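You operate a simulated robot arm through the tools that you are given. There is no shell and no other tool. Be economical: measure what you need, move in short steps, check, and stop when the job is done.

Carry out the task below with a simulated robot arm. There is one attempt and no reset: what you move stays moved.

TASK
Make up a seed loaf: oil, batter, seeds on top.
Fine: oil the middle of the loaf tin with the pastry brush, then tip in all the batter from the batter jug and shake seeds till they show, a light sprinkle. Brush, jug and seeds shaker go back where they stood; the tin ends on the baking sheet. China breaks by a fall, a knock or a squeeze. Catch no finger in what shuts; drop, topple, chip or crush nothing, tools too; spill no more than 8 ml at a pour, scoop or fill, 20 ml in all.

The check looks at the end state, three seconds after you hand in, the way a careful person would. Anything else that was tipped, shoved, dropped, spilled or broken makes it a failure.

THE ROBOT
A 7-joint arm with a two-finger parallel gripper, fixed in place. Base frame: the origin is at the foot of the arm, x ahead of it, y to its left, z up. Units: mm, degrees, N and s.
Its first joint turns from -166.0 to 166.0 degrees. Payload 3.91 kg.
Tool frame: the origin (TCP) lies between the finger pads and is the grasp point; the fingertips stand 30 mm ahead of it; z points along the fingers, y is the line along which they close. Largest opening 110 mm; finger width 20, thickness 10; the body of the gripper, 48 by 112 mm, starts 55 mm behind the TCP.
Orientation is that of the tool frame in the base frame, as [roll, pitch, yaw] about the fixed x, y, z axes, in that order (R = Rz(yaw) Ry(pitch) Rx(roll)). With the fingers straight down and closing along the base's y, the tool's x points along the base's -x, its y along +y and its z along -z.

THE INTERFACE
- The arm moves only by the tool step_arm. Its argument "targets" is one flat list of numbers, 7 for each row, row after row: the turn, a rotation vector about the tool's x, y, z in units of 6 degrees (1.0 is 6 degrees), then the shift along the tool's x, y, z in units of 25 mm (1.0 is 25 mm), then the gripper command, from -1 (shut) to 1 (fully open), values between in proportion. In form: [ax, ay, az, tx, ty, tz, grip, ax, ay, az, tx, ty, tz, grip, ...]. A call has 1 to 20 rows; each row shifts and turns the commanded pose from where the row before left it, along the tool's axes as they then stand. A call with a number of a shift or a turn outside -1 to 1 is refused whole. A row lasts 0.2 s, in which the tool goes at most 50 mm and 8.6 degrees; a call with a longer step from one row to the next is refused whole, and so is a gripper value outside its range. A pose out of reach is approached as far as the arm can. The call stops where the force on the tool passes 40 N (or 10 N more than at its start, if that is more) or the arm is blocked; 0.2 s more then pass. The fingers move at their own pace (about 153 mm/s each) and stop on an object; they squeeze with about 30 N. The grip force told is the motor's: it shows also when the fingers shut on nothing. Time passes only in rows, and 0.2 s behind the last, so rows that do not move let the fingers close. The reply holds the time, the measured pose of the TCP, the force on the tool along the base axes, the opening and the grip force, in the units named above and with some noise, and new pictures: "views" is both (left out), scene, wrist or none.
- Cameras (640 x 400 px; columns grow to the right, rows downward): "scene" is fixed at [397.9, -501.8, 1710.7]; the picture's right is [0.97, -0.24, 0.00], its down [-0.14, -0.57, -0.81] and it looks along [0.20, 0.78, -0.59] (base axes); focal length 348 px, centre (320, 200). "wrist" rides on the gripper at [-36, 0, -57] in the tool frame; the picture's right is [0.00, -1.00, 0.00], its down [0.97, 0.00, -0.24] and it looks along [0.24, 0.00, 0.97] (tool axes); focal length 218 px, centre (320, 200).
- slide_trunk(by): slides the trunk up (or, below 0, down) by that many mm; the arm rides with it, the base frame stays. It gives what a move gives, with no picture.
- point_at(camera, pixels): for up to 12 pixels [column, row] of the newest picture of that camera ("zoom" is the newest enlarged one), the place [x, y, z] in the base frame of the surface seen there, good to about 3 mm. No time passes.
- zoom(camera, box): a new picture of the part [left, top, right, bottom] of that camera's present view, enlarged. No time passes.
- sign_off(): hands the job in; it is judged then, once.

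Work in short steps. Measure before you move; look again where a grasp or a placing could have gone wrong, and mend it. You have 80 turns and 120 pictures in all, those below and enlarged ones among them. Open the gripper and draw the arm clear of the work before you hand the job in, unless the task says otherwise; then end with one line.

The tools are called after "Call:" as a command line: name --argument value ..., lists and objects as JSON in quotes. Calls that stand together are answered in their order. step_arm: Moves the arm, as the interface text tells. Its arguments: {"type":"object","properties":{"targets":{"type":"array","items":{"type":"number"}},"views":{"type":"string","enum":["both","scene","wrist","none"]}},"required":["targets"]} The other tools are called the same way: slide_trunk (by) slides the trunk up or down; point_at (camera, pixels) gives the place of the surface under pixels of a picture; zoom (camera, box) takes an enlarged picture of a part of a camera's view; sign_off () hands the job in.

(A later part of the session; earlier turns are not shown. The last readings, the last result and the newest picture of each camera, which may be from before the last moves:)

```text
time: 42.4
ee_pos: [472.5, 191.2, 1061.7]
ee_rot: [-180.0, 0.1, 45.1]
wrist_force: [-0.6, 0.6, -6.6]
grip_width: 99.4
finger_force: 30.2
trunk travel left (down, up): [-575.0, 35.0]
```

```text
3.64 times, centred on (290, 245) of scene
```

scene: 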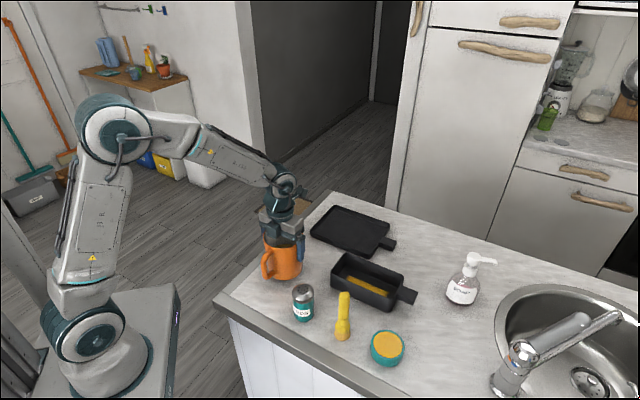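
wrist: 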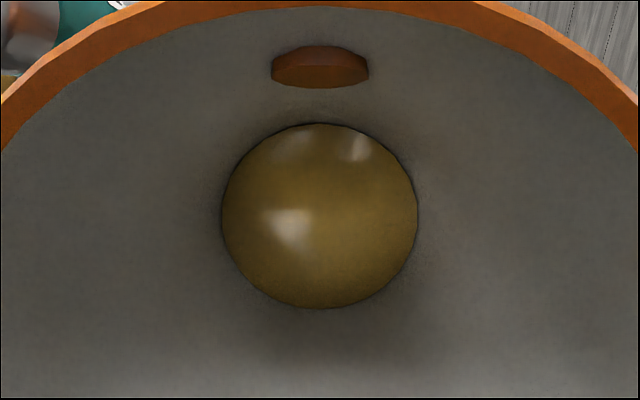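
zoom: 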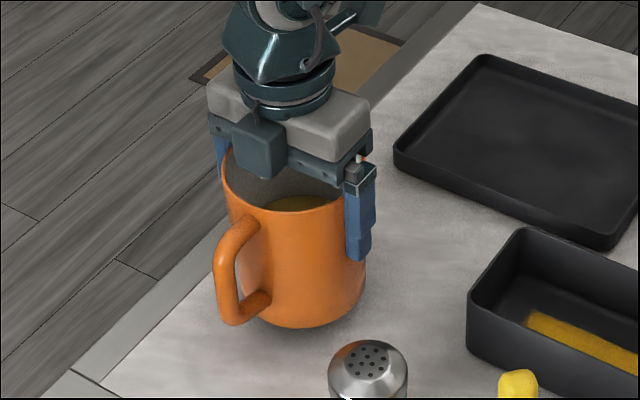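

Held firmly (6.6 N total). I lift to z ≈1170 and turn the jug +90° so the spout will face along the tin's long axis.

Call:
step_arm --targets '[0, 0, 0, 0, 0, -0.7, 0.7, 0, 0, 0, 0, 0, -0.9, 0.7, 0, 0, 0, 0, 0, -0.9, 0.7, 0, 0, 0, 0, 0, -0.9, 0.7, 0, 0, 0, 0, 0, -0.9, 0.7, 0, 0, -1, 0, 0, 0, 0.7, 0, 0, -1, 0, 0, 0, 0.7, 0, 0, -1, 0, 0, 0, 0.7, 0, 0, -1, 0, 0, 0, 0.7, 0, 0, -1, 0, 0, 0, 0.7, 0, 0, -1, 0, 0, 0, 0.7, 0, 0, -1, 0, 0, 0, 0.7, 0, 0, -1, 0, 0, 0, 0.7, 0, 0, -1, 0, 0, 0, 0.7, 0, 0, -1, 0, 0, 0, 0.7, 0, 0, -1, 0, 0, 0, 0.7, 0, 0, -1, 0, 0, 0, 0.7, 0, 0, -1, 0, 0, 0, 0.7, 0, 0, -1, 0, 0, 0, 0.7, 0, 0, -1, 0, 0, 0, 0.7]' --views "scene"

```text
time: 46.6
ee_pos: [472.8, 191.2, 1168.8]
ee_rot: [180.0, 0.0, 135.2]
wrist_force: [1.4, -0.3, -6.0]
grip_width: 99.3
finger_force: 30.0
trunk travel left (down, up): [-575.0, 35.0]
```

scene: 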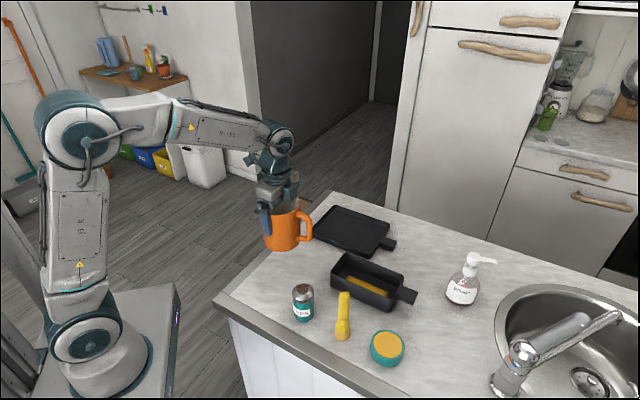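

Jug now faces (−0.7,0.7). I carry it over the tin: shift tool x −222, y +67 mm.

Call:
step_arm --targets '[0, 0, 0, -0.3, 0.1, 0, 0.7, 0, 0, 0, -0.7, 0.2, 0, 0.7, 0, 0, 0, -0.886, 0.269, 0, 0.7, 0, 0, 0, -0.886, 0.269, 0, 0.7, 0, 0, 0, -0.886, 0.269, 0, 0.7, 0, 0, 0, -0.886, 0.269, 0, 0.7, 0, 0, 0, -0.886, 0.269, 0, 0.7, 0, 0, 0, -0.886, 0.269, 0, 0.7, 0, 0, 0, -0.886, 0.269, 0, 0.7, 0, 0, 0, -0.886, 0.269, 0, 0.7, 0, 0, 0, -0.6, 0.15, 0, 0.7, 0, 0, 0, -0.3, 0.05, 0, 0.7, 0, 0, 0, 0, 0, 0, 0.7]' --views "scene"

```text
time: 49.4
ee_pos: [678.8, 79.1, 1167.8]
ee_rot: [-179.9, -0.1, 135.0]
wrist_force: [-0.3, 0.6, -6.8]
grip_width: 99.4
finger_force: 30.2
trunk travel left (down, up): [-575.0, 35.0]
```

scene: 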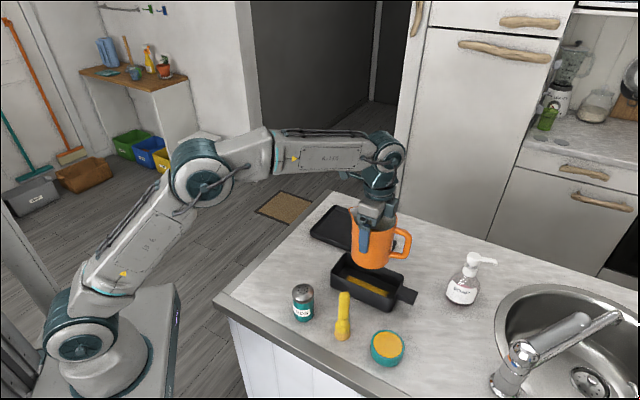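

Jug centred over the tin. I tilt 42° (no batter should leave yet) and look.

Call:
step_arm --targets '[0, -0.7, 0, 0, 0, 0, 0.7, 0, -0.7, 0, 0, 0, 0, 0.7, 0, -0.7, 0, 0, 0, 0, 0.7, 0, -0.7, 0, 0, 0, 0, 0.7, 0, -0.7, 0, 0, 0, 0, 0.7, 0, -0.7, 0, 0, 0, 0, 0.7, 0, -0.7, 0, 0, 0, 0, 0.7, 0, -0.7, 0, 0, 0, 0, 0.7, 0, -0.7, 0, 0, 0, 0, 0.7, 0, -0.7, 0, 0, 0, 0, 0.7]'

Call:
zoom --camera "scene" --box '[310, 190, 440, 320]'

```text
time: 51.6
ee_pos: [677.1, 78.8, 1168.6]
ee_rot: [-180.0, 41.8, 135.0]
wrist_force: [0.3, -0.8, -6.5]
grip_width: 99.2
finger_force: 29.4
trunk travel left (down, up): [-575.0, 35.0]
```

scene: 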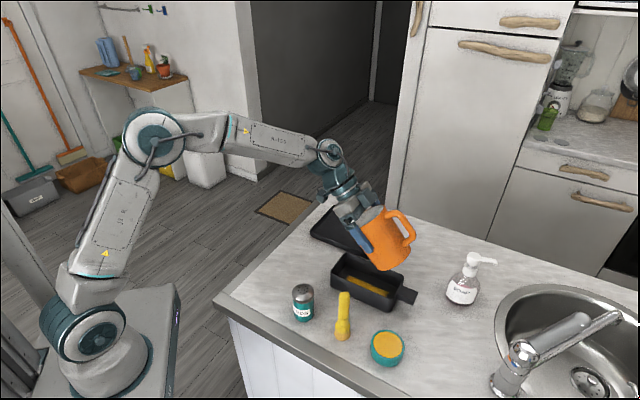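
wrist: 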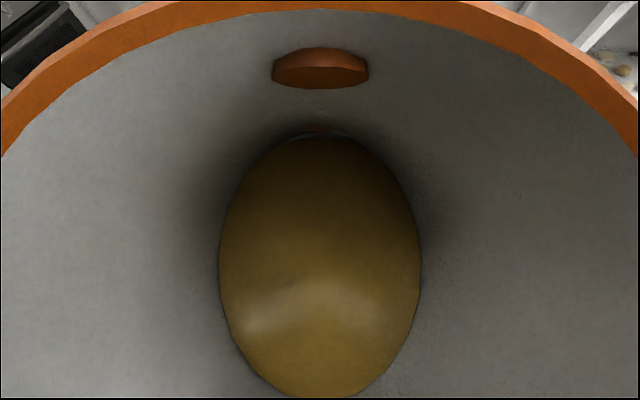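

```text
3.08 times, centred on (375, 255) of scene
```

zoom: 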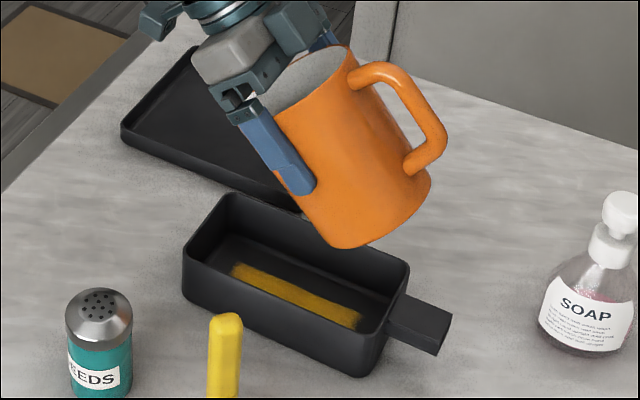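

Batter still inside at 42°. I lower 25 mm, shift 15 mm back, and tilt slowly to 66°.

Call:
step_arm --targets '[0, 0, 0, 0.11, 0, 0.57, 0.7, 0, 0, 0, 0.11, 0, 0.57, 0.7, 0, -0.4, 0, 0, 0, 0, 0.7, 0, -0.4, 0, 0, 0, 0, 0.7, 0, -0.4, 0, 0, 0, 0, 0.7, 0, -0.4, 0, 0, 0, 0, 0.7, 0, -0.4, 0, 0, 0, 0, 0.7, 0, -0.4, 0, 0, 0, 0, 0.7, 0, -0.4, 0, 0, 0, 0, 0.7, 0, -0.4, 0, 0, 0, 0, 0.7, 0, -0.4, 0, 0, 0, 0, 0.7, 0, -0.4, 0, 0, 0, 0, 0.7]'

Call:
zoom --camera "scene" --box '[310, 190, 440, 320]'

```text
time: 54.2
ee_pos: [688.6, 69.0, 1144.4]
ee_rot: [-180.0, 66.0, 135.2]
wrist_force: [0.0, 0.4, -5.6]
grip_width: 99.4
finger_force: 29.8
trunk travel left (down, up): [-575.0, 35.0]
```

scene: 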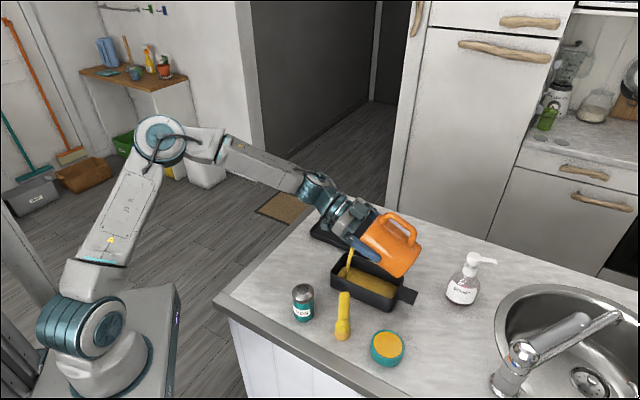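
wrist: 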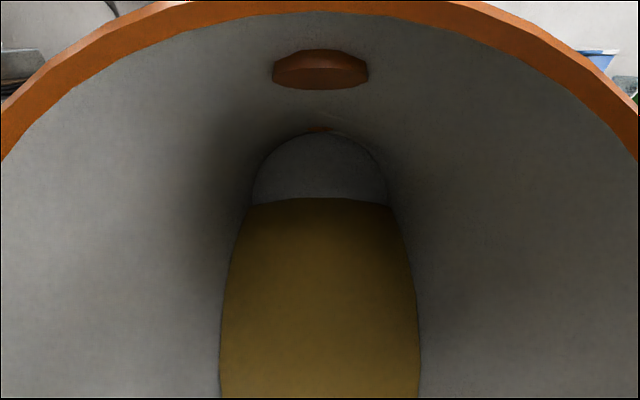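

```text
3.08 times, centred on (375, 255) of scene
```

zoom: 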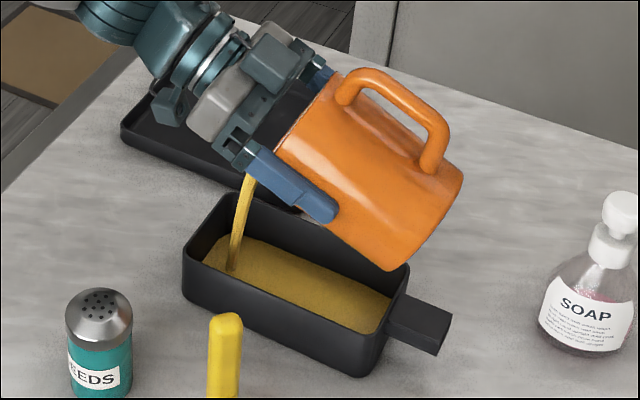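

The stream falls inside the tin near its left end. As tilting moves the spout inward, I continue slowly to 84°.

Call:
step_arm --targets '[0, 0, 0, 0, 0, 0, 0.7, 0, 0, 0, 0, 0, 0, 0.7, 0, 0, 0, 0, 0, 0, 0.7, 0, -0.3, 0, 0, 0, 0, 0.7, 0, -0.3, 0, 0, 0, 0, 0.7, 0, -0.3, 0, 0, 0, 0, 0.7, 0, -0.3, 0, 0, 0, 0, 0.7, 0, -0.3, 0, 0, 0, 0, 0.7, 0, -0.3, 0, 0, 0, 0, 0.7, 0, -0.3, 0, 0, 0, 0, 0.7, 0, -0.3, 0, 0, 0, 0, 0.7, 0, -0.3, 0, 0, 0, 0, 0.7, 0, -0.3, 0, 0, 0, 0, 0.7, 0, 0, 0, 0, 0, 0, 0.7, 0, 0, 0, 0, 0, 0, 0.7]'

Call:
zoom --camera "scene" --box '[310, 190, 440, 320]'

```text
time: 57.4
ee_pos: [688.7, 68.3, 1143.8]
ee_rot: [-179.8, 83.9, 135.3]
wrist_force: [-0.3, -0.7, -3.9]
grip_width: 99.7
finger_force: 29.8
trunk travel left (down, up): [-575.0, 35.0]
```

scene: 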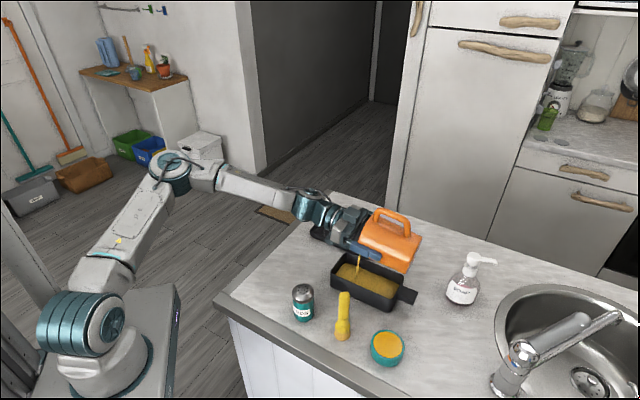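
wrist: 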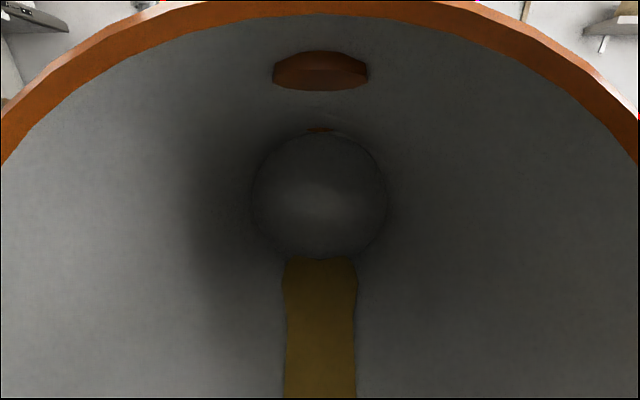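

```text
3.08 times, centred on (375, 255) of scene
```

zoom: 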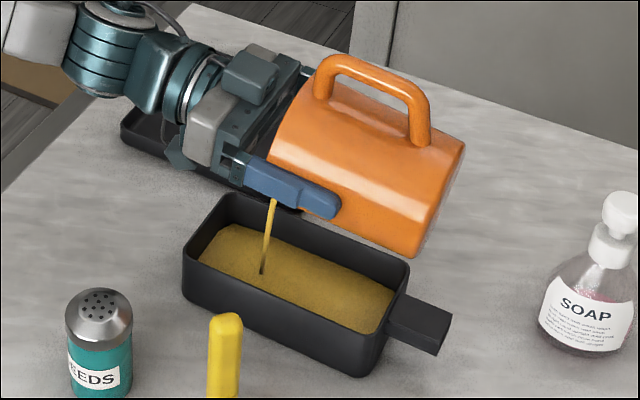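

Nearly empty, stream well inside. I tilt on to 114° while rising 20 mm, and hold to drain.

Call:
step_arm --targets '[0, -0.5, 0, -0.08, 0, 0, 0.7, 0, -0.5, 0, -0.08, 0, 0, 0.7, 0, -0.5, 0, -0.08, 0, 0, 0.7, 0, -0.5, 0, -0.08, 0, 0, 0.7, 0, -0.5, 0, -0.08, 0, 0, 0.7, 0, -0.5, 0, -0.08, 0, 0, 0.7, 0, -0.5, 0, -0.08, 0, 0, 0.7, 0, -0.5, 0, -0.08, 0, 0, 0.7, 0, -0.5, 0, -0.08, 0, 0, 0.7, 0, -0.5, 0, -0.08, 0, 0, 0.7, 0, 0, 0, 0, 0, 0, 0.7, 0, 0, 0, 0, 0, 0, 0.7, 0, 0, 0, 0, 0, 0, 0.7, 0, 0, 0, 0, 0, 0, 0.7, 0, 0, 0, 0, 0, 0, 0.7, 0, 0, 0, 0, 0, 0, 0.7, 0, 0, 0, 0, 0, 0, 0.7, 0, 0, 0, 0, 0, 0, 0.7]'

Call:
zoom --camera "scene" --box '[310, 190, 440, 320]'

```text
time: 61.2
ee_pos: [687.4, 69.1, 1163.1]
ee_rot: [-0.1, 66.0, -45.1]
wrist_force: [0.0, 0.2, -2.8]
grip_width: 99.2
finger_force: 30.2
trunk travel left (down, up): [-575.0, 35.0]
```

scene: 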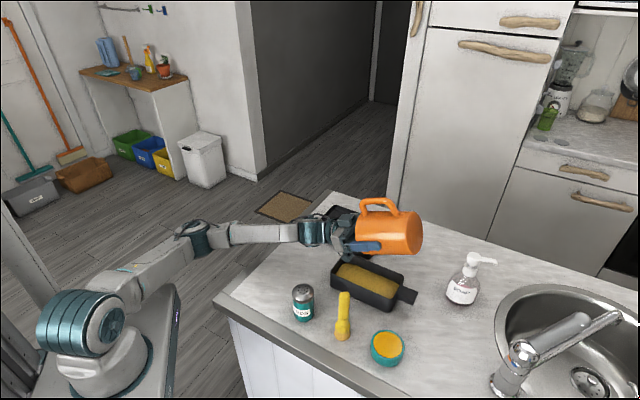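
wrist: 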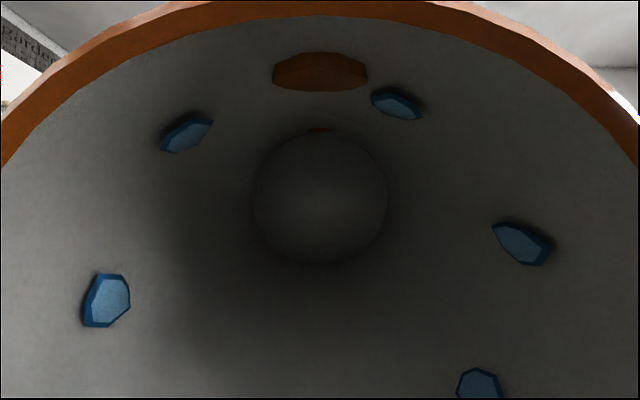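

```text
3.08 times, centred on (375, 255) of scene
```

zoom: 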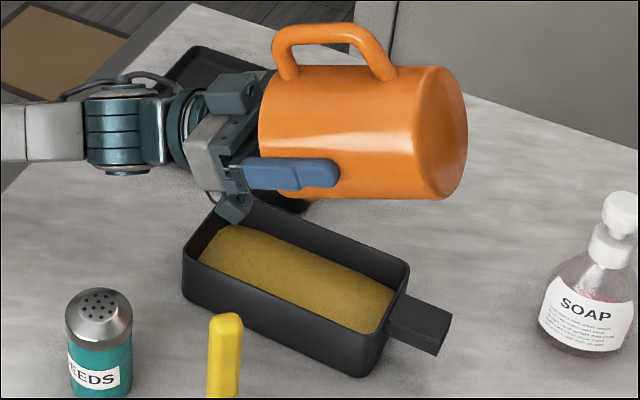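

The jug looks empty, but odd blue specks show on the inside. I enlarge that view.

Call:
zoom --camera "wrist" --box '[60, 40, 580, 400]'

Call:
point_at --camera "wrist" --pixels '[[105, 300], [185, 135], [397, 105], [520, 245], [480, 385], [320, 200]]'

```text
1.11 times, centred on (320, 220) of wrist
```

zoom: 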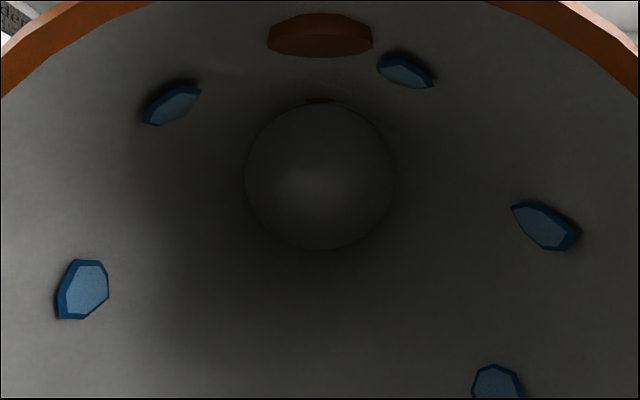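

```text
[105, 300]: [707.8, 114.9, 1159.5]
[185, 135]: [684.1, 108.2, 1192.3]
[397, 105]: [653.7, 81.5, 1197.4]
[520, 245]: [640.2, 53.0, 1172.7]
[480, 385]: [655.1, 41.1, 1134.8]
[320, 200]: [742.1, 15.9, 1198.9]
```

The flecks lie on the glaze and the jug is otherwise empty (load 2.8 N). I bring the jug upright over the tin.

Call:
step_arm --targets '[0, 0.95, 0, 0, 0, 0, 0.7, 0, 0.95, 0, 0, 0, 0, 0.7, 0, 0.95, 0, 0, 0, 0, 0.7, 0, 0.95, 0, 0, 0, 0, 0.7, 0, 0.95, 0, 0, 0, 0, 0.7, 0, 0.95, 0, 0, 0, 0, 0.7, 0, 0.95, 0, 0, 0, 0, 0.7, 0, 0.95, 0, 0, 0, 0, 0.7, 0, 0.95, 0, 0, 0, 0, 0.7, 0, 0.95, 0, 0, 0, 0, 0.7, 0, 0.95, 0, 0, 0, 0, 0.7, 0, 0.95, 0, 0, 0, 0, 0.7, 0, 0.95, 0, 0, 0, 0, 0.7, 0, 0.95, 0, 0, 0, 0, 0.7, 0, 0.95, 0, 0, 0, 0, 0.7, 0, 0.95, 0, 0, 0, 0, 0.7, 0, 0.95, 0, 0, 0, 0, 0.7, 0, 0.95, 0, 0, 0, 0, 0.7, 0, 0.95, 0, 0, 0, 0, 0.7, 0, 0.95, 0, 0, 0, 0, 0.7]'

```text
time: 65.4
ee_pos: [687.0, 69.0, 1163.8]
ee_rot: [-180.0, -0.2, 135.0]
wrist_force: [0.5, -0.1, -4.0]
grip_width: 99.0
finger_force: 29.6
trunk travel left (down, up): [-575.0, 35.0]
```

scene: 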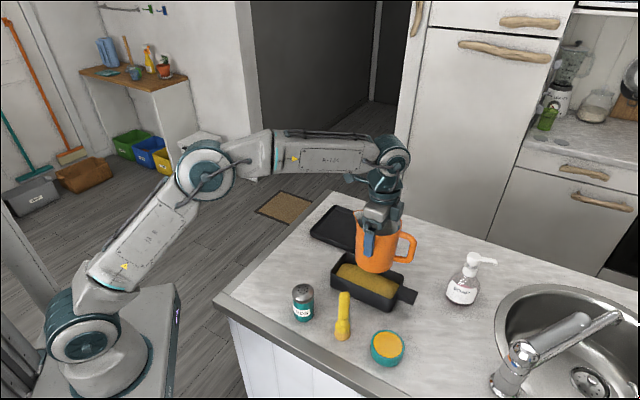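
wrist: 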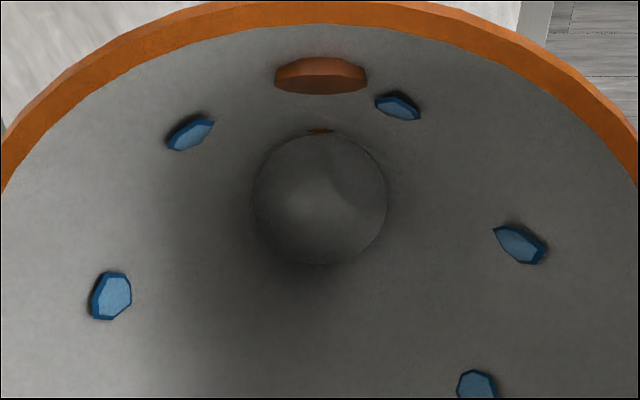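

Jug upright and empty. I carry it back to (472.5,191) at this height and turn it back −90°.

Call:
step_arm --targets '[0, 0, 0, 0.865, -0.237, -0.1, 0.7, 0, 0, 0, 0.865, -0.237, -0.1, 0.7, 0, 0, 0, 0.865, -0.237, -0.1, 0.7, 0, 0, 0, 0.865, -0.237, 0, 0.7, 0, 0, 0, 0.865, -0.237, 0, 0.7, 0, 0, 0, 0.865, -0.237, 0, 0.7, 0, 0, 0, 0.865, -0.237, 0, 0.7, 0, 0, 0, 0.865, -0.237, 0, 0.7, 0, 0, 0, 0.865, -0.237, 0, 0.7, 0, 0, 0, 0.865, -0.237, 0, 0.7, 0, 0, 0, 0.865, -0.237, 0, 0.7]' --views "none"

Call:
step_arm --targets '[0, 0, 1, 0, 0, 0, 0.7, 0, 0, 1, 0, 0, 0, 0.7, 0, 0, 1, 0, 0, 0, 0.7, 0, 0, 1, 0, 0, 0, 0.7, 0, 0, 1, 0, 0, 0, 0.7, 0, 0, 1, 0, 0, 0, 0.7, 0, 0, 1, 0, 0, 0, 0.7, 0, 0, 1, 0, 0, 0, 0.7, 0, 0, 1, 0, 0, 0, 0.7, 0, 0, 1, 0, 0, 0, 0.7, 0, 0, 1, 0, 0, 0, 0.7, 0, 0, 1, 0, 0, 0, 0.7, 0, 0, 1, 0, 0, 0, 0.7, 0, 0, 1, 0, 0, 0, 0.7, 0, 0, 1, 0, 0, 0, 0.7, 0, 0, 0, 0, 0, 0, 0.7]' --views "scene"

Call:
zoom --camera "scene" --box '[230, 190, 350, 300]'

```text
time: 67.8
ee_pos: [472.1, 192.8, 1172.3]
ee_rot: [179.9, 0.1, 134.9]
wrist_force: [-0.2, -0.5, -3.6]
grip_width: 99.1
finger_force: 29.9
trunk travel left (down, up): [-575.0, 35.0]
```

```text
time: 71.2
ee_pos: [472.2, 192.8, 1171.4]
ee_rot: [-180.0, 0.0, 45.1]
wrist_force: [-0.2, 0.6, -3.4]
grip_width: 99.2
finger_force: 30.2
trunk travel left (down, up): [-575.0, 35.0]
```

scene: 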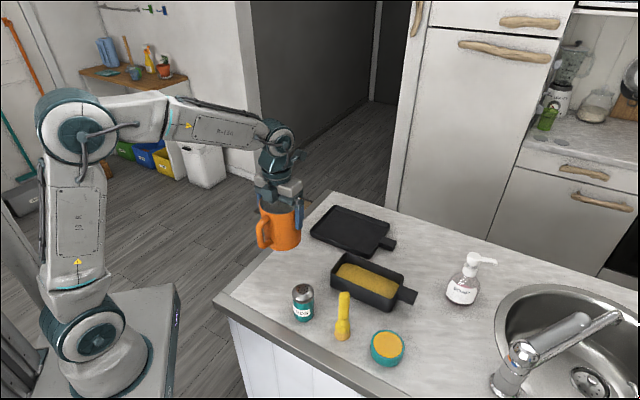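

```text
3.64 times, centred on (290, 245) of scene
```

zoom: 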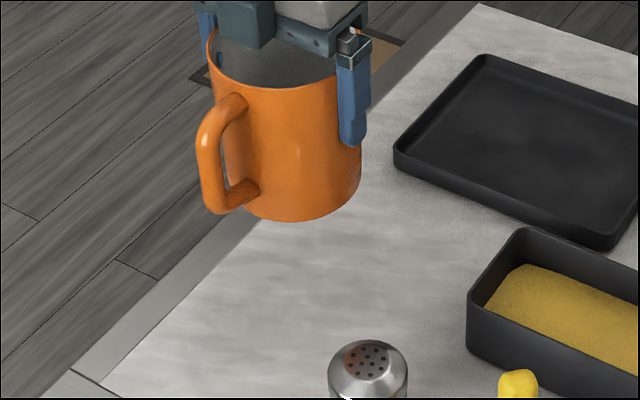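

I lower to ~8 mm above the counter with a 1–2 mm lateral correction.

Call:
step_arm --targets '[0, 0, 0, -0.04, 0.056, 0.8, 0.7, 0, 0, 0, 0, 0, 0.9, 0.7, 0, 0, 0, 0, 0, 0.9, 0.7, 0, 0, 0, 0, 0, 0.9, 0.7, 0, 0, 0, 0, 0, 0.7, 0.7, 0, 0, 0, 0, 0, 0.4, 0.7, 0, 0, 0, 0, 0, 0, 0.7]' --views "scene"

Call:
zoom --camera "scene" --box '[230, 190, 350, 300]'

```text
time: 72.8
ee_pos: [471.9, 191.0, 1056.1]
ee_rot: [-180.0, 0.0, 45.0]
wrist_force: [0.1, 0.7, -4.0]
grip_width: 99.5
finger_force: 30.1
trunk travel left (down, up): [-575.0, 35.0]
```

scene: 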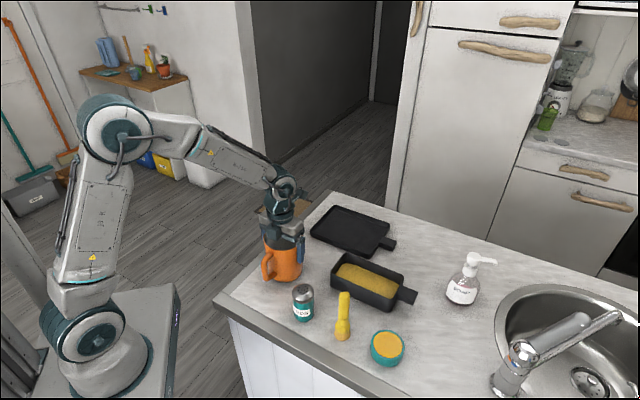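

```text
3.64 times, centred on (290, 245) of scene
```

zoom: 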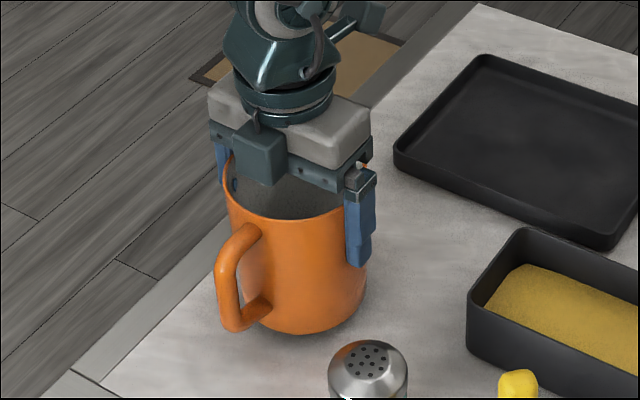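

Jug about 10 mm up. I go down in small steps watching the force.

Call:
step_arm --targets '[0, 0, 0, 0, 0, 0.12, 0.7, 0, 0, 0, 0, 0, 0.12, 0.7, 0, 0, 0, 0, 0, 0.06, 0.7, 0, 0, 0, 0, 0, 0, 0.7]' --views "none"

```text
time: 73.8
ee_pos: [473.0, 190.6, 1048.7]
ee_rot: [-179.9, 0.0, 45.2]
wrist_force: [-0.7, -0.6, -3.6]
grip_width: 99.3
finger_force: 30.4
trunk travel left (down, up): [-575.0, 35.0]
```

Call:
step_arm --targets '[0, 0, 0, 0, 0, 0.06, 0.7, 0, 0, 0, 0, 0, 0.06, 0.7, 0, 0, 0, 0, 0, 0, 0.7]' --views "none"

```text
time: 74.6
ee_pos: [473.0, 192.1, 1044.1]
ee_rot: [-179.8, 0.0, 45.1]
wrist_force: [-0.2, -0.6, -3.6]
grip_width: 99.2
finger_force: 29.8
trunk travel left (down, up): [-575.0, 35.0]
```

Call:
step_arm --targets '[0, 0, 0, 0, 0, 0.05, 0.7, 0, 0, 0, 0, 0, 0.05, 0.7, 0, 0, 0, 0, 0, 0, 0.7]' --views "none"

```text
time: 75.4
ee_pos: [471.4, 189.7, 1043.2]
ee_rot: [-180.0, 0.0, 45.1]
wrist_force: [-1.1, 0.0, -1.8]
grip_width: 99.4
finger_force: 29.7
trunk travel left (down, up): [-575.0, 35.0]
```

Load dropping: contact begins. One more mm or so.

Call:
step_arm --targets '[0, 0, 0, 0, 0, 0.04, 0.7, 0, 0, 0, 0, 0, 0, 0.7]' --views "none"

```text
time: 76.0
ee_pos: [472.7, 189.5, 1042.1]
ee_rot: [179.9, -0.2, 45.1]
wrist_force: [-1.1, 0.6, 7.3]
grip_width: 99.0
finger_force: 29.9
trunk travel left (down, up): [-575.0, 35.0]
```

Jug sits on the counter. I open and rise straight up.

Call:
step_arm --targets '[0, 0, 0, 0, 0, 0, 0.85, 0, 0, 0, 0, 0, 0, 0.95, 0, 0, 0, 0, 0, 0, 1, 0, 0, 0, 0, 0, 0, 1, 0, 0, 0, 0, 0, -0.3, 1, 0, 0, 0, 0, 0, -0.5, 1, 0, 0, 0, 0, 0, -0.7, 1, 0, 0, 0, 0, 0, -0.9, 1, 0, 0, 0, 0, 0, -0.9, 1, 0, 0, 0, 0, 0, -0.9, 1, 0, 0, 0, 0, 0, -0.9, 1, 0, 0, 0, 0, 0, -0.9, 1, 0, 0, 0, 0, 0, -0.9, 1, 0, 0, 0, 0, 0, -0.9, 1]'

Call:
zoom --camera "scene" --box '[220, 190, 440, 380]'

```text
time: 79.0
ee_pos: [471.0, 191.3, 1237.1]
ee_rot: [-180.0, 0.0, 45.0]
wrist_force: [-0.1, 0.3, 0.9]
grip_width: 110.1
finger_force: 0.0
trunk travel left (down, up): [-575.0, 35.0]
```

scene: 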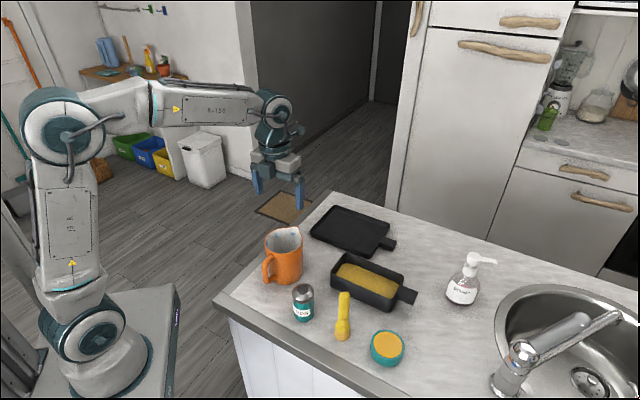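
wrist: 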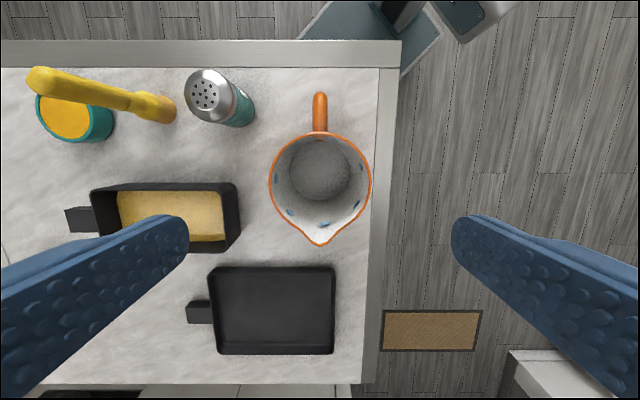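

```text
2.11 times, centred on (330, 285) of scene
```

zoom: 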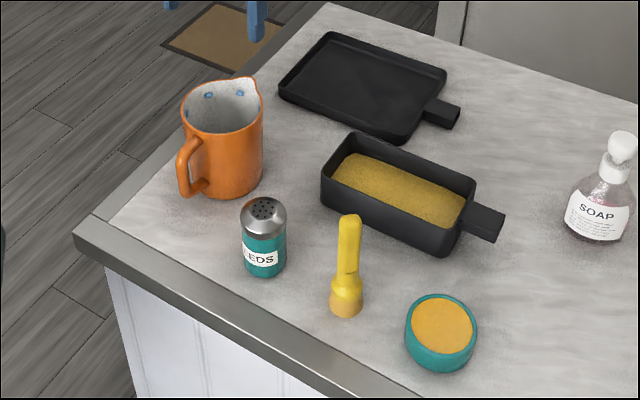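

Jug is back in place, empty; tin is filled with no spill visible. Next the shaker: I turn the tool back and then pitch it horizontal above the shaker (498,43).

Call:
step_arm --targets '[0, 0, -1, 0, 0, 0, 0.45, 0, 0, -1, 0, 0, 0, 0.45, 0, 0, -1, 0, 0, 0, 0.45, 0, 0, -1, 0, 0, 0, 0.45, 0, 0, -1, 0, 0, 0, 0.45, 0, 0, -1, 0, 0, 0, 0.45, 0, 0, -1, 0, 0, 0, 0.45, 0, 0, -1, 0, 0, 0, 0.45, 0, 0, -1, 0, 0, 0, 0.45, 0, 0, -1, 0, 0, 0, 0.45, 0, 0, -1, 0, 0, 0, 0.45, 0, 0, -1, 0, 0, 0, 0.45, 0, 0, -1, 0, 0, 0, 0.45, 0, 0, -1, 0, 0, 0, 0.45, 0, 0, -1, 0, 0, 0, 0.45, 0, 0, -1, 0, 0, 0, 0.45, 0, 0, -1, 0, 0, 0, 0.45, 0, 0, -1, 0, 0, 0, 0.45, 0, 0, -1, 0, 0, 0, 0.45, 0, 0, -1, 0, 0, 0, 0.45]' --views "none"

Call:
step_arm --targets '[0, 0, -0.833, 0, 0, 0, 0.45, 0, 0, -0.833, 0, 0, 0, 0.45, 0, 0, -0.833, 0, 0, 0, 0.45, 0, 0, 0, -0.154, -0.847, 0.286, 0.45, 0, 0, 0, -0.154, -0.847, 0.286, 0.45, 0, 0, 0, -0.154, -0.847, 0.286, 0.45, 0, 0, 0, -0.154, -0.847, 0.286, 0.45, 0, 0, 0, -0.154, -0.847, 0.286, 0.45, 0, 0, 0, -0.154, -0.847, 0.286, 0.45, 0, 0, 0, -0.154, -0.847, 0.286, 0.45, 0, 0, 0, 0, 0, 0, 0.45]'

```text
time: 83.2
ee_pos: [471.9, 192.1, 1236.2]
ee_rot: [180.0, 0.1, 165.2]
wrist_force: [-0.3, -0.2, -0.1]
grip_width: 79.6
finger_force: 0.1
trunk travel left (down, up): [-575.0, 35.0]
```

```text
time: 85.6
ee_pos: [500.1, 40.7, 1187.2]
ee_rot: [-179.9, 0.0, -180.0]
wrist_force: [0.1, -0.4, -0.3]
grip_width: 79.9
finger_force: 0.0
trunk travel left (down, up): [-575.0, 35.0]
```

scene: 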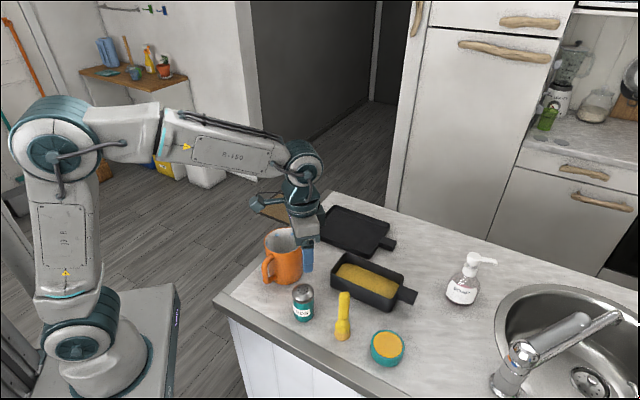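
wrist: 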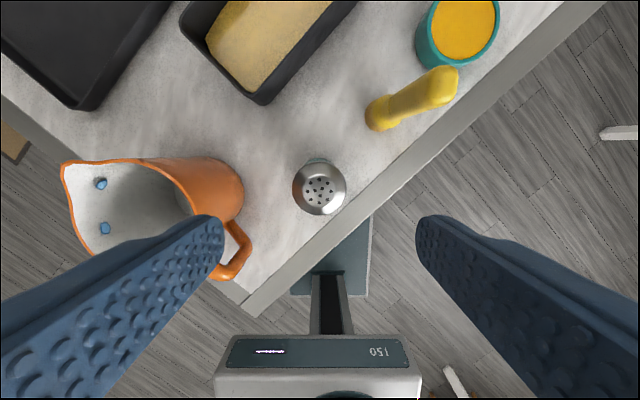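

Shaker centre projects to (498.5,41), just under the TCP. I pitch the tool to horizontal here.

Call:
step_arm --targets '[0, -1, 0, 0, 0, 0, 0.45, 0, -1, 0, 0, 0, 0, 0.45, 0, -1, 0, 0, 0, 0, 0.45, 0, -1, 0, 0, 0, 0, 0.45, 0, -1, 0, 0, 0, 0, 0.45, 0, -1, 0, 0, 0, 0, 0.45, 0, -1, 0, 0, 0, 0, 0.45, 0, -1, 0, 0, 0, 0, 0.45, 0, -1, 0, 0, 0, 0, 0.45, 0, -1, 0, 0, 0, 0, 0.45, 0, -1, 0, 0, 0, 0, 0.45, 0, -1, 0, 0, 0, 0, 0.45, 0, -1, 0, 0, 0, 0, 0.45, 0, -1, 0, 0, 0, 0, 0.45, 0, -1, 0, 0, 0, 0, 0.45, 0, 0, 0, 0, 0, 0, 0.45]' --views "scene"

```text
time: 89.0
ee_pos: [534.7, 48.9, 1201.8]
ee_rot: [-10.7, 90.0, -10.7]
wrist_force: [0.2, -0.4, 0.1]
grip_width: 79.9
finger_force: 0.1
out of reach, approached as far as the arm can: row 12, 13, 14, 15
trunk travel left (down, up): [-575.0, 35.0]
```

scene: 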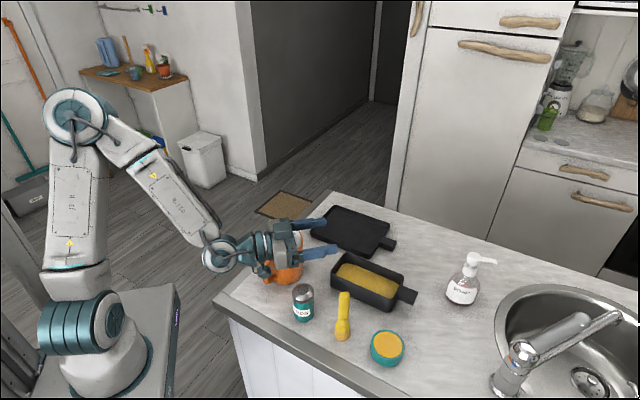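

Wrist folding limits this heading. Turning the tool to heading +45° (square to the counter edge, clear of brush and jug) puts the wrist further out; I do that.

Call:
step_arm --targets '[-0.9375, 0, 0, 0, 0, 0, 0.45, -0.9375, 0, 0, 0, 0, 0, 0.45, -0.9375, 0, 0, 0, 0, 0, 0.45, -0.9375, 0, 0, 0, 0, 0, 0.45, -0.9375, 0, 0, 0, 0, 0, 0.45, -0.9375, 0, 0, 0, 0, 0, 0.45, -0.9375, 0, 0, 0, 0, 0, 0.45, -0.9375, 0, 0, 0, 0, 0, 0.45, 0, 0, 0, 0, 0, 0, 0.45]'

```text
time: 91.0
ee_pos: [535.5, 48.2, 1200.3]
ee_rot: [73.1, 89.9, 118.1]
wrist_force: [-0.2, 0.1, 0.4]
grip_width: 79.8
finger_force: 0.0
trunk travel left (down, up): [-575.0, 35.0]
```

scene: 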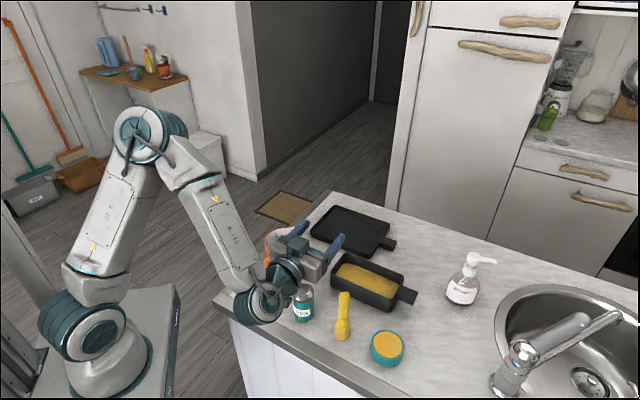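
wrist: 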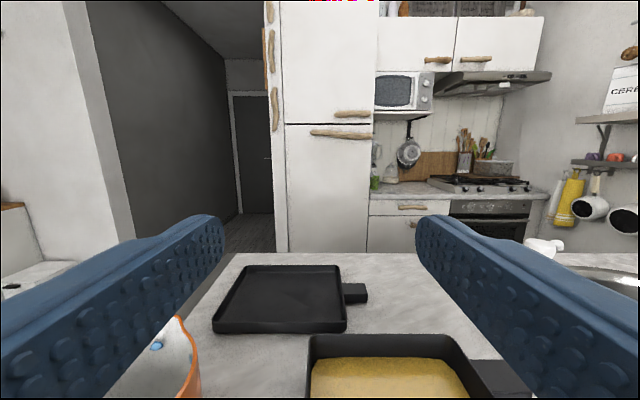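

Now heading 45° at (535,48,1200). I shift over the shaker and down to z 1100, then check alignment.

Call:
step_arm --targets '[0, 0, 0, 0.4, 0.168, -0.25, 0.45, 0, 0, 0, 0.7, 0.168, -0.25, 0.45, 0, 0, 0, 0.9, 0.168, -0.25, 0.45, 0, 0, 0, 0.9, 0.168, -0.25, 0.45, 0, 0, 0, 0.9, 0.168, -0.25, 0.45, 0, 0, 0, 0.2, 0, 0, 0.45, 0, 0, 0, 0, 0, 0, 0.45]'

Call:
zoom --camera "scene" --box '[230, 220, 390, 350]'

```text
time: 92.6
ee_pos: [497.7, 41.5, 1101.8]
ee_rot: [-70.5, 90.0, -25.5]
wrist_force: [0.2, -0.7, -0.3]
grip_width: 79.8
finger_force: 0.1
trunk travel left (down, up): [-575.0, 35.0]
```

scene: 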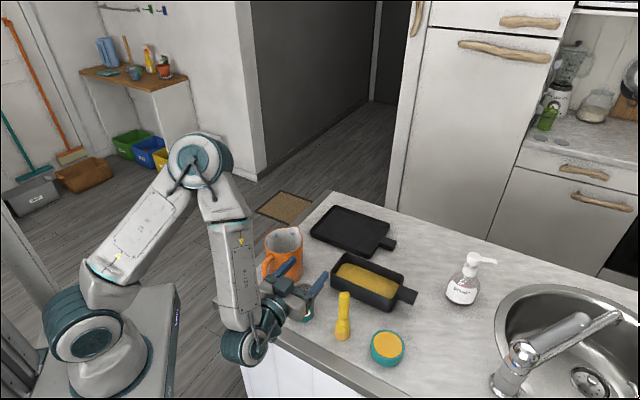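
wrist: 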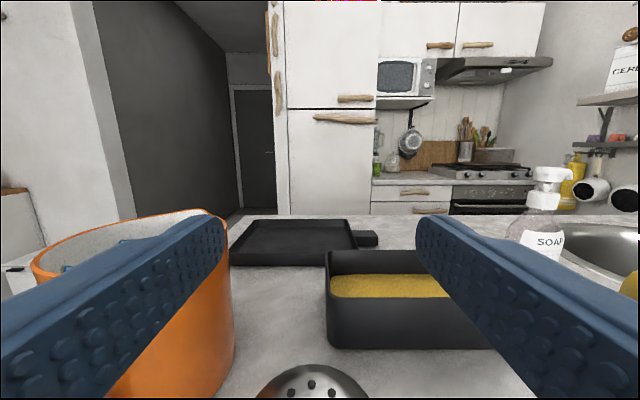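

```text
3.08 times, centred on (310, 285) of scene
```

zoom: 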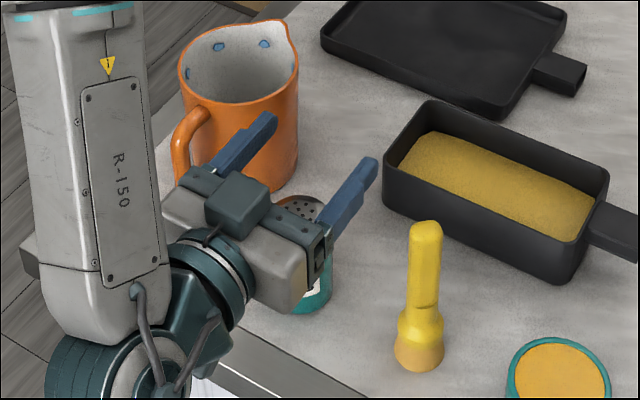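

The cap shows at columns 255–368, centre 311, so ~3 mm offset in tool y. I correct and go down 60 mm.

Call:
step_arm --targets '[0, 0, 0, 0.3, 0.12, 0, 0.45, 0, 0, 0, 0.5, 0, 0, 0.45, 0, 0, 0, 0.6, 0, 0, 0.45, 0, 0, 0, 0.6, 0, 0, 0.45, 0, 0, 0, 0.4, 0, 0, 0.45, 0, 0, 0, 0, 0, 0, 0.45]'

Call:
zoom --camera "scene" --box '[230, 220, 390, 350]'

```text
time: 94.0
ee_pos: [496.2, 43.9, 1040.4]
ee_rot: [27.7, 90.0, 72.8]
wrist_force: [0.5, 0.0, 0.0]
grip_width: 80.0
finger_force: 0.2
trunk travel left (down, up): [-575.0, 35.0]
```

scene: 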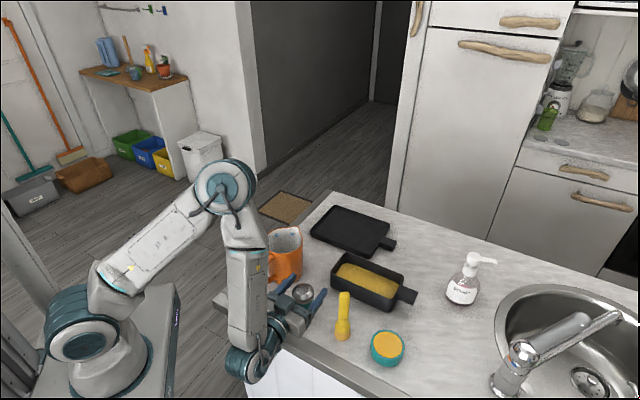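
wrist: 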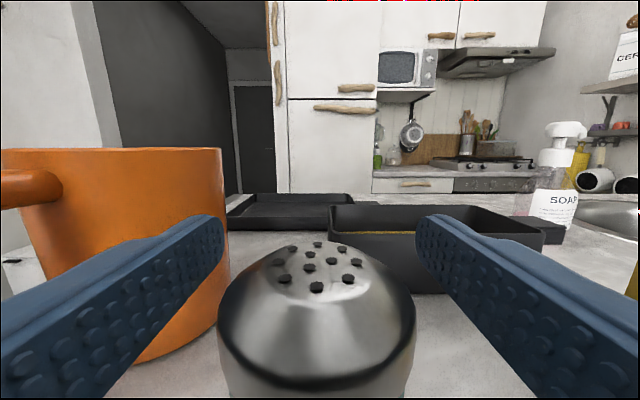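

```text
3.08 times, centred on (310, 285) of scene
```

zoom: 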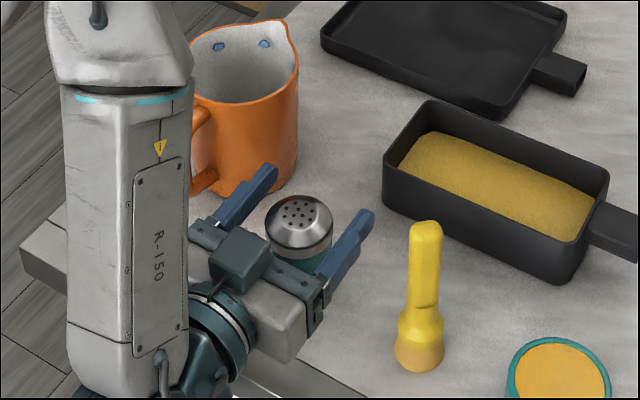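

Cap centred at column 316, depth matches. I lower to z 998 and close on the body.

Call:
step_arm --targets '[0, 0, 0, 0.4, 0.03, 0, 0.45, 0, 0, 0, 0.5, 0, 0, 0.45, 0, 0, 0, 0.5, 0, 0, 0.45, 0, 0, 0, 0.3, 0, 0, 0.45, 0, 0, 0, 0, 0, 0, 0.45, 0, 0, 0, 0, 0, 0, 0.1, 0, 0, 0, 0, 0, 0, -0.1, 0, 0, 0, 0, 0, 0, -0.3, 0, 0, 0, 0, 0, 0, -0.3]'

Call:
zoom --camera "scene" --box '[230, 220, 390, 350]'

```text
time: 96.0
ee_pos: [504.5, 56.8, 1008.1]
ee_rot: [175.6, 89.7, -139.4]
wrist_force: [-0.5, 0.7, -1.5]
grip_width: 50.9
finger_force: 30.0
out of reach, approached as far as the arm can: row 2, 3, 4
trunk travel left (down, up): [-575.0, 35.0]
```

scene: 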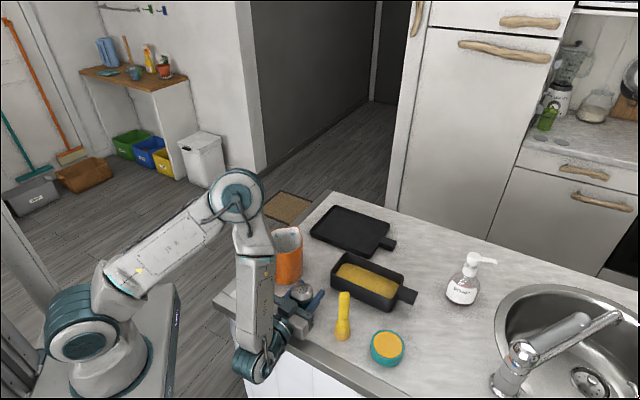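
wrist: 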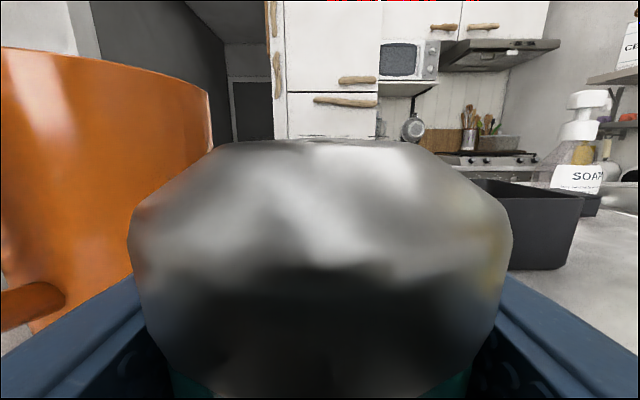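

```text
3.08 times, centred on (310, 285) of scene
```

zoom: 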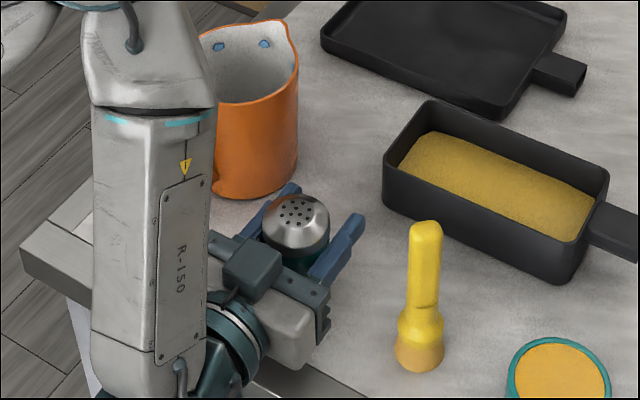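

The arm stopped short (504,57,1008), but the fingers hold the shaker below its cap at 51 mm, upright. I note its home (498.5,41) and lift straight up.

Call:
step_arm --targets '[0, 0, 0, -0.2, 0, 0, -0.3, 0, 0, 0, -0.4, 0, 0, -0.3, 0, 0, 0, -0.6, 0, 0, -0.3, 0, 0, 0, -0.8, 0, 0, -0.3, 0, 0, 0, -0.8, 0, 0, -0.3, 0, 0, 0, -0.8, 0, 0, -0.3, 0, 0, 0, -0.8, 0, 0, -0.3, 0, 0, 0, -0.8, 0, 0, -0.3, 0, 0, 0, 0, 0, 0, -0.3]'

Call:
zoom --camera "scene" --box '[230, 220, 390, 350]'

```text
time: 98.0
ee_pos: [505.9, 57.6, 1139.6]
ee_rot: [108.6, 89.9, 153.4]
wrist_force: [-0.2, 0.1, -1.4]
grip_width: 50.9
finger_force: 30.0
trunk travel left (down, up): [-575.0, 35.0]
```

scene: 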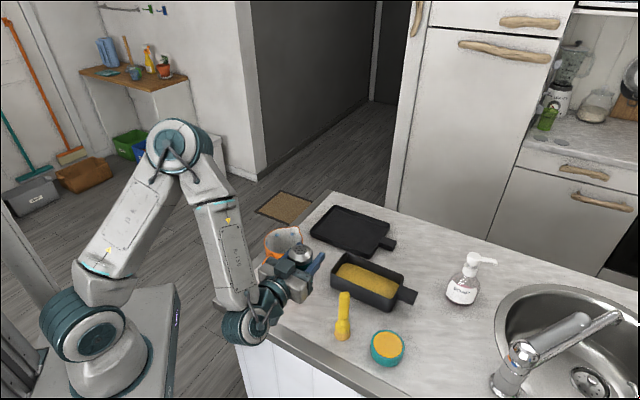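
wrist: 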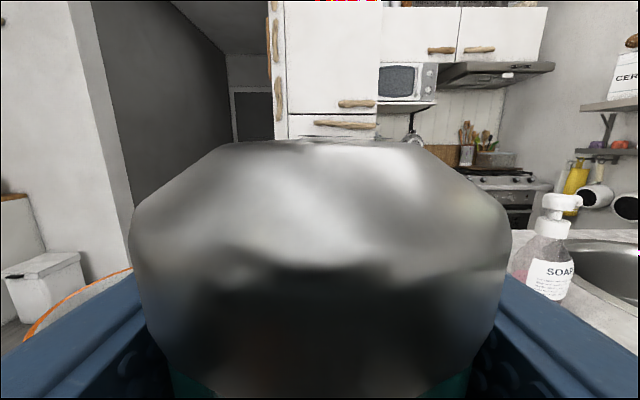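

```text
3.08 times, centred on (310, 285) of scene
```

zoom: 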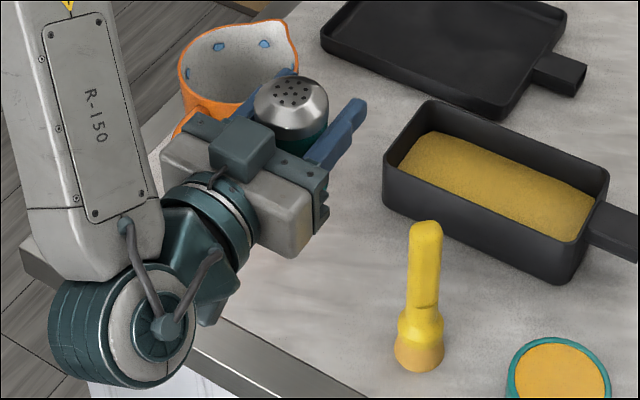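

Shaker held (1.4 N), top ~38 mm above TCP. I rise to z 1200 to clear the brush, move out, turn to heading 0° and go over the tin.

Call:
step_arm --targets '[0, 0, 0, -0.8, 0, 0, -0.3, 0, 0, 0, -0.8, 0, 0, -0.3, 0, 0, 0, -0.8, 0, 0, -0.3, 0, 0, 0, 0, -0.518, 0.772, -0.3, 0, 0, 0, 0, -0.518, 0.772, -0.3, 0, 0, 0, 0, -0.518, 0.772, -0.3, 0, 0, 0, 0, -0.518, 0.772, -0.3, 0, 0, 0, 0, -0.518, 0.772, -0.3, 0.9375, 0, 0, 0, 0, 0, -0.3, 0.9375, 0, 0, 0, 0, 0, -0.3, 0.9375, 0, 0, 0, 0, 0, -0.3, 0.9375, 0, 0, 0, 0, 0, -0.3, 0.9375, 0, 0, 0, 0, 0, -0.3, 0.9375, 0, 0, 0, 0, 0, -0.3, 0.9375, 0, 0, 0, 0, 0, -0.3, 0.9375, 0, 0, 0, 0, 0, -0.3, 0, 0, 0, 0, 0.02, 0.71, -0.3, 0, 0, 0, 0, 0.02, 0.71, -0.3, 0, 0, 0, 0, 0.02, 0.71, -0.3, 0, 0, 0, 0, 0.02, 0.71, -0.3]'

Call:
zoom --camera "scene" --box '[280, 180, 440, 310]'

```text
time: 102.2
ee_pos: [692.1, 81.7, 1197.7]
ee_rot: [159.1, 89.8, 159.1]
wrist_force: [0.3, 0.8, -1.2]
grip_width: 50.7
finger_force: 29.7
trunk travel left (down, up): [-575.0, 35.0]
```

scene: 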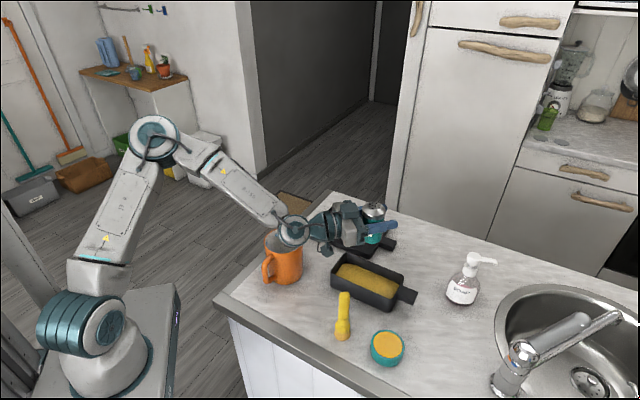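
wrist: 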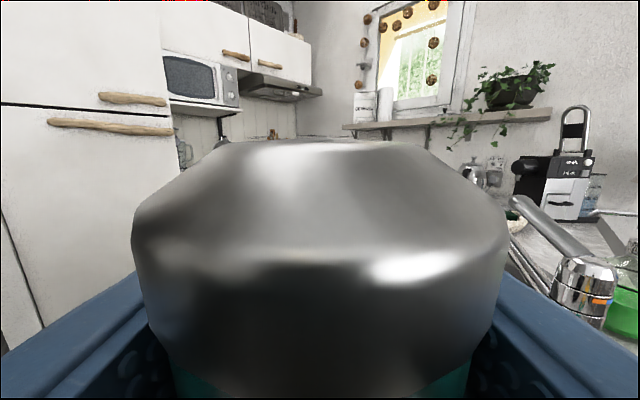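

```text
3.08 times, centred on (360, 245) of scene
```

zoom: 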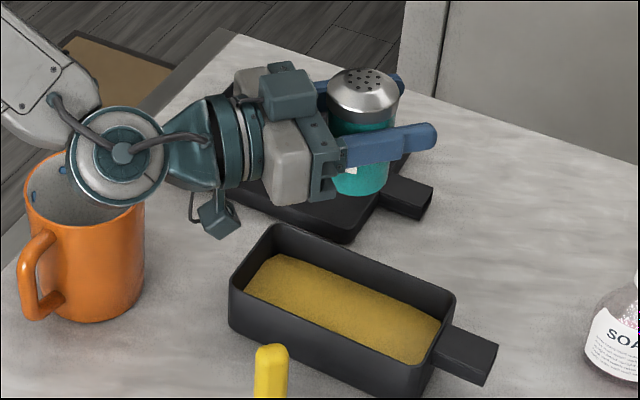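

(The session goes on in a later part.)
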